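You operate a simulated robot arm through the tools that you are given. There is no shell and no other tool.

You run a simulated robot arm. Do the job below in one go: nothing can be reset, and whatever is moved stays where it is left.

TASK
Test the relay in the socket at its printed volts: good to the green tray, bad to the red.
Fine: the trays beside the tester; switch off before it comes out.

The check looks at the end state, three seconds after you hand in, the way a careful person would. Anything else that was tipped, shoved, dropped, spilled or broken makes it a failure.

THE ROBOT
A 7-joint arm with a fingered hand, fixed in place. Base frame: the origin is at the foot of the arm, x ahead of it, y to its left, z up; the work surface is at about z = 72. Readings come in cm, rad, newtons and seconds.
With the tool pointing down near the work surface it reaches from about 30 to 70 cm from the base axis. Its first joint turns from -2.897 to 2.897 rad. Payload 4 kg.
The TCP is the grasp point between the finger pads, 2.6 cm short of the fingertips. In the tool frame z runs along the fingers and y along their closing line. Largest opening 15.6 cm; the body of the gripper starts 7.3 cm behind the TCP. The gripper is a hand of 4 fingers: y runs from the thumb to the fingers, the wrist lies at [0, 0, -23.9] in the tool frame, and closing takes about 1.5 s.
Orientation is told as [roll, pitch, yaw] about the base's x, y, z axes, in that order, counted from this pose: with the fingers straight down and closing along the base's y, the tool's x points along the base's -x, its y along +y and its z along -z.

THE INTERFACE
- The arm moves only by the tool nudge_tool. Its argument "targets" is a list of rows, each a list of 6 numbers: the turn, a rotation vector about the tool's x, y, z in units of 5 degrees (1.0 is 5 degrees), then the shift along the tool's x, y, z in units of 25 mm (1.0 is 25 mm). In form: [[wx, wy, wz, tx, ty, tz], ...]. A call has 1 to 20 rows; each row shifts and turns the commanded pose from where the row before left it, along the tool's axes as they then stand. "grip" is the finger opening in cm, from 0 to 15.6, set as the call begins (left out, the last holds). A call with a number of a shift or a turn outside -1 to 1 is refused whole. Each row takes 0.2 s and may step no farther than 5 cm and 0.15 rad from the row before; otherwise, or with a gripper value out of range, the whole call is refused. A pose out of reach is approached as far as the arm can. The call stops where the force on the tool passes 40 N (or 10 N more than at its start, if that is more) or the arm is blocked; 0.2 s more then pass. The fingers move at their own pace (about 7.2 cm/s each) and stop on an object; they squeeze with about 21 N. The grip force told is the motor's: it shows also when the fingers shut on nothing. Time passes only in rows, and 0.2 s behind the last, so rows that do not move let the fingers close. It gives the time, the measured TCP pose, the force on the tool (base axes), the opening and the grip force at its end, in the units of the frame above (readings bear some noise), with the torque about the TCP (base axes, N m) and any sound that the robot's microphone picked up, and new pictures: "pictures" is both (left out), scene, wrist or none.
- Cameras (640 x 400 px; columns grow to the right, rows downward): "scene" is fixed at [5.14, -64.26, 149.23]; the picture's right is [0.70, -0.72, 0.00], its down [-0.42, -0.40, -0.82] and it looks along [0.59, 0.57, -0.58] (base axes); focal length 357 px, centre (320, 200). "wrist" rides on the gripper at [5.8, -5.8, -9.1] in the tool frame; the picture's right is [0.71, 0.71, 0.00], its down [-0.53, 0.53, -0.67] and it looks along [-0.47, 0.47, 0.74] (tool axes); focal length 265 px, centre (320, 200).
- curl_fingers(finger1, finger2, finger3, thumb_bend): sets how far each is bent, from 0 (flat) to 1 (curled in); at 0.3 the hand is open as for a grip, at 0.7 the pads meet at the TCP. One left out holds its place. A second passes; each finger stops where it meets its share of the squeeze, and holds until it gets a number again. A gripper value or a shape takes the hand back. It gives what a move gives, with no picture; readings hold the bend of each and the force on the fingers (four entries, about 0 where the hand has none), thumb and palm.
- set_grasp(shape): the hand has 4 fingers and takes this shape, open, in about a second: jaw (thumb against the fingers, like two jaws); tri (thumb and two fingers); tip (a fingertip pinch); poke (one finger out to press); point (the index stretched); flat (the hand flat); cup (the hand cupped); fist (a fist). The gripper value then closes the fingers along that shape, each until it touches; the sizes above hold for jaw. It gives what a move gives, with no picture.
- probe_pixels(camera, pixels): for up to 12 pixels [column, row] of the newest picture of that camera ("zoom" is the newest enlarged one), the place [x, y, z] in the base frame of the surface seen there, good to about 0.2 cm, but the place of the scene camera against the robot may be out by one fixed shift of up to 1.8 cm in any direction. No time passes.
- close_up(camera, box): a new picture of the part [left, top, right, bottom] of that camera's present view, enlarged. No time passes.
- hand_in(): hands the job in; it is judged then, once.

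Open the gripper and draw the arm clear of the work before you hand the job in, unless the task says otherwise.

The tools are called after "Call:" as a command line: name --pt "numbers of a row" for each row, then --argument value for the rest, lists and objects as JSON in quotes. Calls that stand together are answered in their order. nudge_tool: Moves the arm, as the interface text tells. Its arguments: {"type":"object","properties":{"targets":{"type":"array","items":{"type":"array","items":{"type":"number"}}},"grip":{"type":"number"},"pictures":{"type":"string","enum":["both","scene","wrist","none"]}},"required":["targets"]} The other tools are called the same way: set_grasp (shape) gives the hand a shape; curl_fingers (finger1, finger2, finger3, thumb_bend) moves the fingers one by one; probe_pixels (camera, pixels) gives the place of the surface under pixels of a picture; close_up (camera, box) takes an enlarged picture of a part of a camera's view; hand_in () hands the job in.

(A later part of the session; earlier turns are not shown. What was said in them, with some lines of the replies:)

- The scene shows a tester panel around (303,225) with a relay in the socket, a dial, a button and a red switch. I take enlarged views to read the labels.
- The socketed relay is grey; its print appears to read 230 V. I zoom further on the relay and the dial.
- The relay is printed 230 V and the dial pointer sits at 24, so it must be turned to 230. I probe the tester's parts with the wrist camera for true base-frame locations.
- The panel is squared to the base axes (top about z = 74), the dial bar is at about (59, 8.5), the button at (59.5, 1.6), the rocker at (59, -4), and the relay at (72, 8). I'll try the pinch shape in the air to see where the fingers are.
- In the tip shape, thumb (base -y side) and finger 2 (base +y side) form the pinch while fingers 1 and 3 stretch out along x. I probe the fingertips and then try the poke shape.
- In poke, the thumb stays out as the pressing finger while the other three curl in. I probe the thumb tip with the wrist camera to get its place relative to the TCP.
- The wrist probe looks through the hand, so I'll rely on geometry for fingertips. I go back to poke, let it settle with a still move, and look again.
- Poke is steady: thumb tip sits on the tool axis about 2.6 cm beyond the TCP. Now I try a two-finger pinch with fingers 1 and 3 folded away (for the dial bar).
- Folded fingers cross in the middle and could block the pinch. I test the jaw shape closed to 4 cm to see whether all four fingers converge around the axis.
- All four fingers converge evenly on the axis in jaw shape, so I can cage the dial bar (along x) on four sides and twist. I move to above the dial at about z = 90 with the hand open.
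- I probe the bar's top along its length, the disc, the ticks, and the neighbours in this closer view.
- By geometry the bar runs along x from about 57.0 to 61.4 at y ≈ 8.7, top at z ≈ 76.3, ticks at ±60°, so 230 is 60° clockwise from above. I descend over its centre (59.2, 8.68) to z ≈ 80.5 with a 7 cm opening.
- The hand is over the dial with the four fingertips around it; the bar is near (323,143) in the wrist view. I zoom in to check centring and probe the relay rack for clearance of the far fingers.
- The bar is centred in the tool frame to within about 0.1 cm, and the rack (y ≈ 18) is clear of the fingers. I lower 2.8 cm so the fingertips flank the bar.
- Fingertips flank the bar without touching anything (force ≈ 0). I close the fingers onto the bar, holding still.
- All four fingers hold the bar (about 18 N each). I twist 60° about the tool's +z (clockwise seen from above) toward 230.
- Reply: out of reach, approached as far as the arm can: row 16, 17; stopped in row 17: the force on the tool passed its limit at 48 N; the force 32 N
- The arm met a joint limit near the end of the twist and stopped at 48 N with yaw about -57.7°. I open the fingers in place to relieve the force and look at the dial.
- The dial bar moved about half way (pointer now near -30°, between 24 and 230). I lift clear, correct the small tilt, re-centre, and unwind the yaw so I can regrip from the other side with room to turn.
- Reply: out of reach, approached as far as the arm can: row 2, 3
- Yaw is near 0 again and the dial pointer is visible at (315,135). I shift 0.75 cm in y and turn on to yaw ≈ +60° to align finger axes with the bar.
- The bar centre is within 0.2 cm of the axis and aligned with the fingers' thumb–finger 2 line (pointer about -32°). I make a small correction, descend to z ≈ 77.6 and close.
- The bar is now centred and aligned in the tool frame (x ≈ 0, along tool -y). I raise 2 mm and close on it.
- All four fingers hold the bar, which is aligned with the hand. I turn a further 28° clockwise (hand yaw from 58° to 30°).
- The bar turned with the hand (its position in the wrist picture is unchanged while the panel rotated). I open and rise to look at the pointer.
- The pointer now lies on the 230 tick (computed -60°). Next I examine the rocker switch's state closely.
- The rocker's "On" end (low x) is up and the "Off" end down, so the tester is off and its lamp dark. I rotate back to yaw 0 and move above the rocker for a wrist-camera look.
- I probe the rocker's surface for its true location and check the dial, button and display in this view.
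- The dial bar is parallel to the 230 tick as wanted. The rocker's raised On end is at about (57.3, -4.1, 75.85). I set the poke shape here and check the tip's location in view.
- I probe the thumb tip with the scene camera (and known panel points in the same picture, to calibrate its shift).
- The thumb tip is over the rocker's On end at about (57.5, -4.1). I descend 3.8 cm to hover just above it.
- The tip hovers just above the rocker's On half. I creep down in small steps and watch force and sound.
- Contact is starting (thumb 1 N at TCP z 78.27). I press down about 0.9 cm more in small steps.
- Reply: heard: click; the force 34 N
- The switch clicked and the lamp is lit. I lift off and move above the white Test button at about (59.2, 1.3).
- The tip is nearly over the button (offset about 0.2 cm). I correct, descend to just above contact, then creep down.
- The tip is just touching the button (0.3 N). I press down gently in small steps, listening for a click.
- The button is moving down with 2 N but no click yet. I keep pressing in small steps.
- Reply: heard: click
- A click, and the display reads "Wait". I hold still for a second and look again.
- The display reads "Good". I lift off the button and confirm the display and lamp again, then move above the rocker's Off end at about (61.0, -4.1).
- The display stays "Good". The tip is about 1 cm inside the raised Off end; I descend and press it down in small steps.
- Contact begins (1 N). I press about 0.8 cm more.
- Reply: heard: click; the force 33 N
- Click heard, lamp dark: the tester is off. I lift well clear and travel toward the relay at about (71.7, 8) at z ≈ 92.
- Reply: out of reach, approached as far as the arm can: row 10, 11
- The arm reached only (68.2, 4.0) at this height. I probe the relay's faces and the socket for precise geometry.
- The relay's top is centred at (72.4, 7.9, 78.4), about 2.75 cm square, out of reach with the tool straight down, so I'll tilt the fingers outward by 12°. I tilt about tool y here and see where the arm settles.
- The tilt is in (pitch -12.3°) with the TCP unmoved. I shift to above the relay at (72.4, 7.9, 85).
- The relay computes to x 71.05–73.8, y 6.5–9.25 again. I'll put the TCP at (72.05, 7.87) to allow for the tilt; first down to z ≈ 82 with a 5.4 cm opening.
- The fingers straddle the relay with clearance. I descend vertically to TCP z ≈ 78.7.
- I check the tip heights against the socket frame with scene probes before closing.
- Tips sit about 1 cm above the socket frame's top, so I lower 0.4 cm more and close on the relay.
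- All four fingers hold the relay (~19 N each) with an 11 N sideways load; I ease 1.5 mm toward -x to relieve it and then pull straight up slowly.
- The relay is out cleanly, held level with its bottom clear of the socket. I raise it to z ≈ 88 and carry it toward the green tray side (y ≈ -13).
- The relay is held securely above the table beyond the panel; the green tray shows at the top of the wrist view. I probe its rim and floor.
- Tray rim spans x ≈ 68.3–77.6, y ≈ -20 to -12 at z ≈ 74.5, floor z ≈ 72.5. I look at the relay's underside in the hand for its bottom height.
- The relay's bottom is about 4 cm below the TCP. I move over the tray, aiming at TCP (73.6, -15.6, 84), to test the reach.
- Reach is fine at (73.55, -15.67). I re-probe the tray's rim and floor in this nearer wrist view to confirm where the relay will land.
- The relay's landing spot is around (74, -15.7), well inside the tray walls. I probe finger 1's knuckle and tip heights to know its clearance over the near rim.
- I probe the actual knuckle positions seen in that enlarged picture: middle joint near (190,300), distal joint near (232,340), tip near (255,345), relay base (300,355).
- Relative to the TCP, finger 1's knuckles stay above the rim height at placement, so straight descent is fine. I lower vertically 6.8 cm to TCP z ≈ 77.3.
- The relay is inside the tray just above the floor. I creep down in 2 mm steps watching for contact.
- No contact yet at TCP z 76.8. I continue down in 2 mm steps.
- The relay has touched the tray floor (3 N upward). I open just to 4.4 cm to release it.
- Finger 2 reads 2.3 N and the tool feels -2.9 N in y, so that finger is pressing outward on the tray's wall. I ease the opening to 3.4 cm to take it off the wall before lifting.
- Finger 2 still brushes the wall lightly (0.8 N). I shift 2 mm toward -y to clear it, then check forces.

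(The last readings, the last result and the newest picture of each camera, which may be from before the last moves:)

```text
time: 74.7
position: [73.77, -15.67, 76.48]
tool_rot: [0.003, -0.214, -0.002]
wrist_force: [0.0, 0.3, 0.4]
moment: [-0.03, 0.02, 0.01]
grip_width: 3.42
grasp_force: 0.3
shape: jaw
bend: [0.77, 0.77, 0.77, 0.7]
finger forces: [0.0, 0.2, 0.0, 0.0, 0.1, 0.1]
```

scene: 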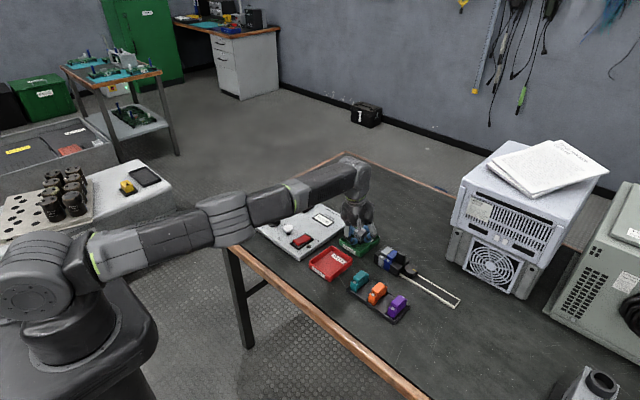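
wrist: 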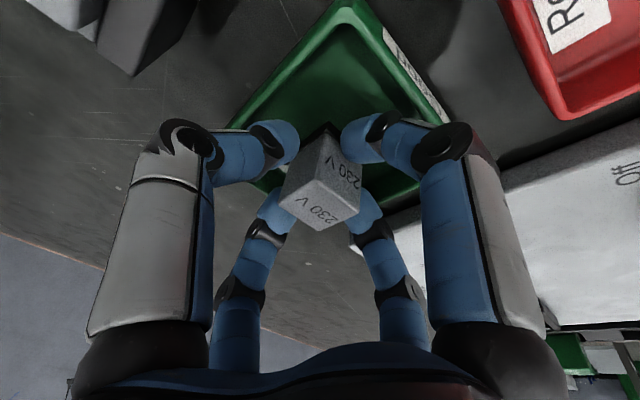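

Forces are near zero, fingers clear on all sides. I lift straight up in small steps.

Call:
nudge_tool --pt "0 0 0 -0.0425 0 -0.195" --pt "0 0 0 -0.0425 0 -0.195" --pt "0 0 0 0 0 0"

Call:
close_up --camera "scene" --box '[335, 205, 395, 250]'

```text
time: 75.5
position: [73.89, -15.65, 77.39]
tool_rot: [0.003, -0.212, 0.0]
wrist_force: [0.3, 0.3, -0.4]
moment: [-0.01, -0.01, 0.01]
grip_width: 3.43
grasp_force: 0.1
shape: jaw
bend: [0.77, 0.77, 0.77, 0.7]
finger forces: [0.0, 0.0, 0.0, 0.0, 0.0, 0.1]
```

scene: 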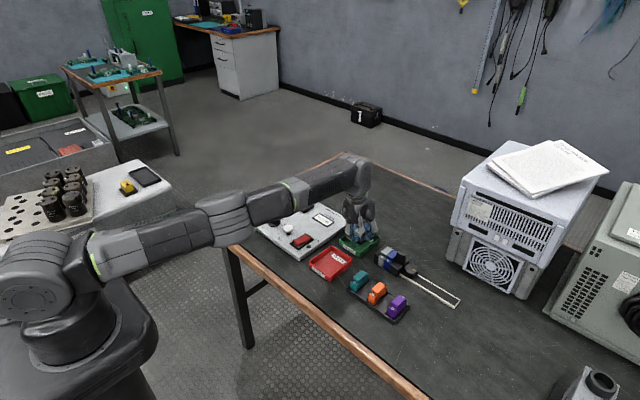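
wrist: 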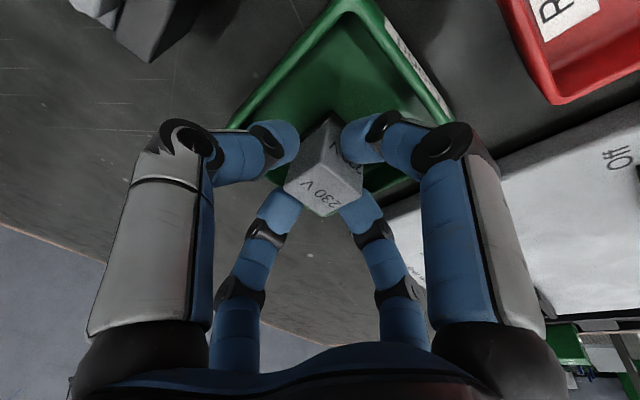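

```text
8.89 times, centred on (365, 228) of scene
```

zoom: 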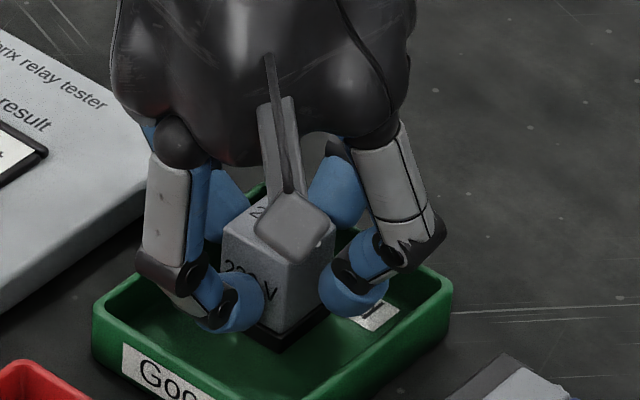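

The relay stays put while the hand rises freely. I widen slightly and continue straight up to about z ≈ 90.

Call:
nudge_tool --pt "0 0 0 -0.0425 0 -0.195" --pt "0 0 0 -0.0425 0 -0.195" --pt "0 0 0 -0.085 0 -0.391" --pt "0 0 0 -0.085 0 -0.391" --pt "0 0 0 -0.085 0 -0.391" --pt "0 0 0 -0.149 0 -0.684" --pt "0 0 0 -0.149 0 -0.684" --pt "0 0 0 0.1 0 -0.684" --pt "0 0 0 0.2 0 -0.684" --pt "0 0 0 0 0 0" --grip 4.4

Call:
close_up --camera "scene" --box '[240, 180, 420, 290]'

```text
time: 77.7
position: [72.12, -15.65, 88.24]
tool_rot: [0.004, -0.212, 0.0]
wrist_force: [-0.4, 0.1, -0.5]
moment: [0.02, 0.01, -0.03]
grip_width: 4.37
grasp_force: 0.0
shape: jaw
bend: [0.49, 0.49, 0.49, 0.7]
finger forces: [0.0, 0.0, 0.0, 0.0, 0.0, 0.0]
```

scene: 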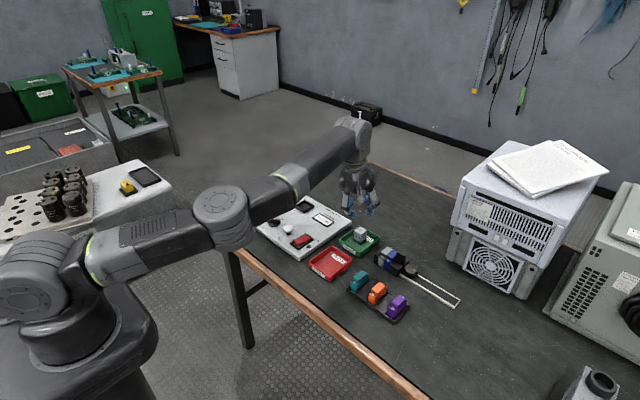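
wrist: 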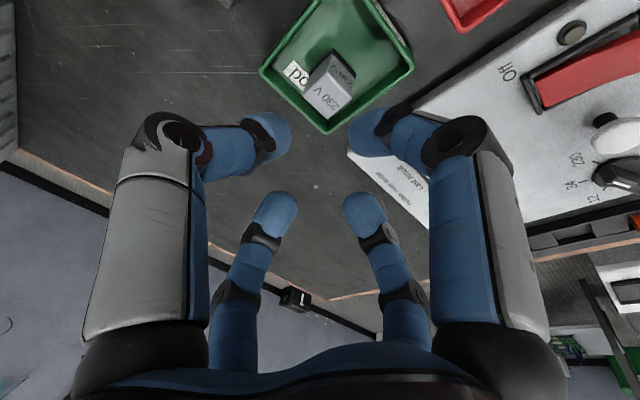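

```text
3.56 times, centred on (330, 235) of scene
```

zoom: 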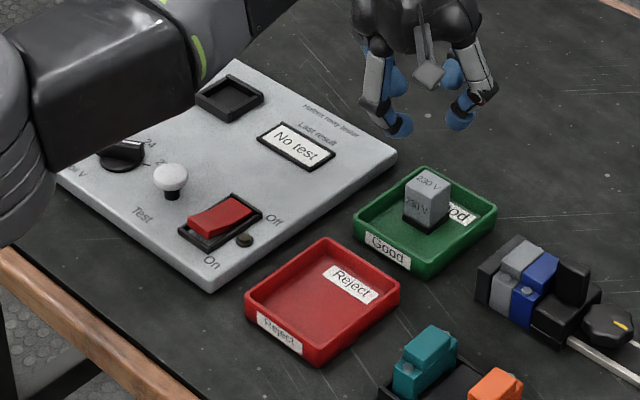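

The relay sits upright in the green tray, the tester is off and the dial and other items are undisturbed. I draw the arm up and back, remove the tilt, and open the hand.

Call:
nudge_tool --pt "0 0 0 0.5 0 -0.756" --pt "0 0 0 0.654 0 -0.756" --pt "0 0 0 0.654 0 -0.756" --pt "0 0 0 0.654 0.2 -0.756" --pt "0 0 0 0.654 0.4 -0.756" --pt "0 0 0 0.654 0.6 -0.756" --pt "0 0 0 0.654 0.8 -0.756" --pt "0 0 0 0.654 0.8 -0.756" --pt "0 0 0 0.654 0.8 -0.756" --pt "0 0 0 0.654 0.8 -0.756" --pt "0 0.8 0 0.4 0.8 -0.4" --pt "0 0.8 0 0.4 0.8 0" --pt "0 0.8 0 0.4 0.8 0" --pt "0 0 0 0 0 0"

Call:
nudge_tool --pt "0 0 0 0 0 0" --pt "0 0 0 0 0 0" --pt "0 0 0 0 0 0" --pt "0 0 0 0 0 0" --pt "0 0 0 0 0 0" --grip 15.6

Call:
close_up --camera "scene" --box '[220, 170, 420, 320]'

```text
time: 80.7
position: [49.27, 1.47, 103.87]
tool_rot: [0.004, -0.002, -0.001]
wrist_force: [0.8, -0.7, 0.8]
moment: [-0.02, 0.0, 0.01]
grip_width: 4.35
grasp_force: 0.2
shape: jaw
bend: [0.49, 0.49, 0.49, 0.7]
finger forces: [0.1, 0.0, 0.1, 0.0, 0.0, 0.0]
```

scene: 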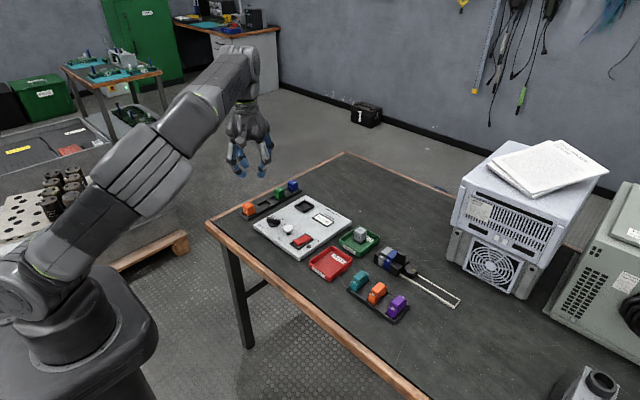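
wrist: 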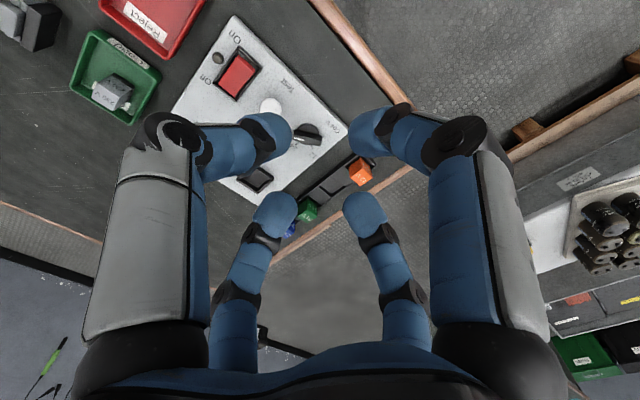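

```text
time: 81.9
position: [49.25, 1.27, 103.94]
tool_rot: [0.003, -0.002, 0.001]
wrist_force: [-0.4, 1.6, 0.4]
moment: [0.01, -0.02, 0.0]
grip_width: 15.59
grasp_force: 0.0
shape: jaw
bend: [0.3, 0.3, 0.3, 0.3]
finger forces: [0.0, 0.1, 0.0, 0.1, 0.1, 0.0]
```

scene: 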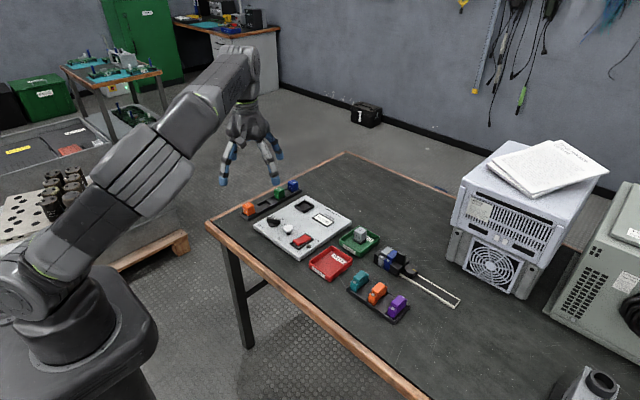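
wrist: 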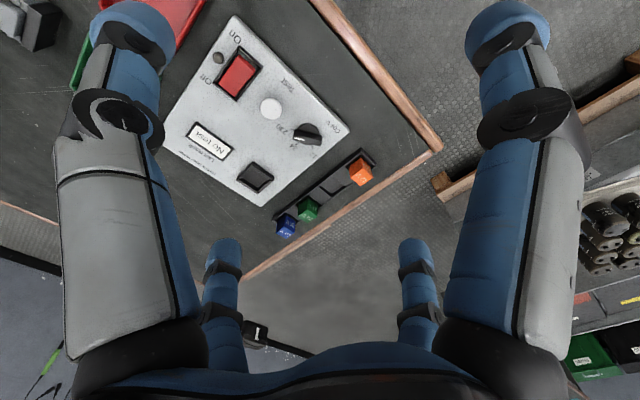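

```text
2.67 times, centred on (320, 245) of scene
```

zoom: 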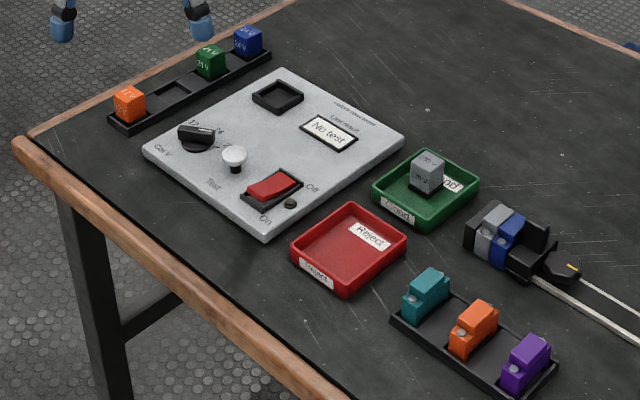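

The pictures show the relay upright in the green Good tray, the rocker off with the lamp dark, the other items where they started, and the arm clear with its hand open. I hand in the job.

Call:
hand_in

```text
The job is handed in.
```

The relay tested **Good** at its printed 230 V and is now standing upright in the green tray.

- **Dial:** it was set to 24 V, so I turned it to 230 V. The first twist ran into a joint limit and stopped halfway at 48 N. I regripped and finished the turn, and the pointer then lined up with the 230 mark.
- **Test:** with the tester on, I pressed Test. The display showed "Wait", then "Good".
- **Removal:** I switched the tester off before pulling the relay out; there was a click and the lamp went dark. The display went back to "No test" once the relay was out of the socket.
- **Tray:** as I let go of the relay, one finger pressed lightly (about 2–3 N) on the tray's wall. I eased it off before lifting, and the tray did not visibly move.

The last pictures show nothing else disturbed, and the arm is drawn back with the hand open.
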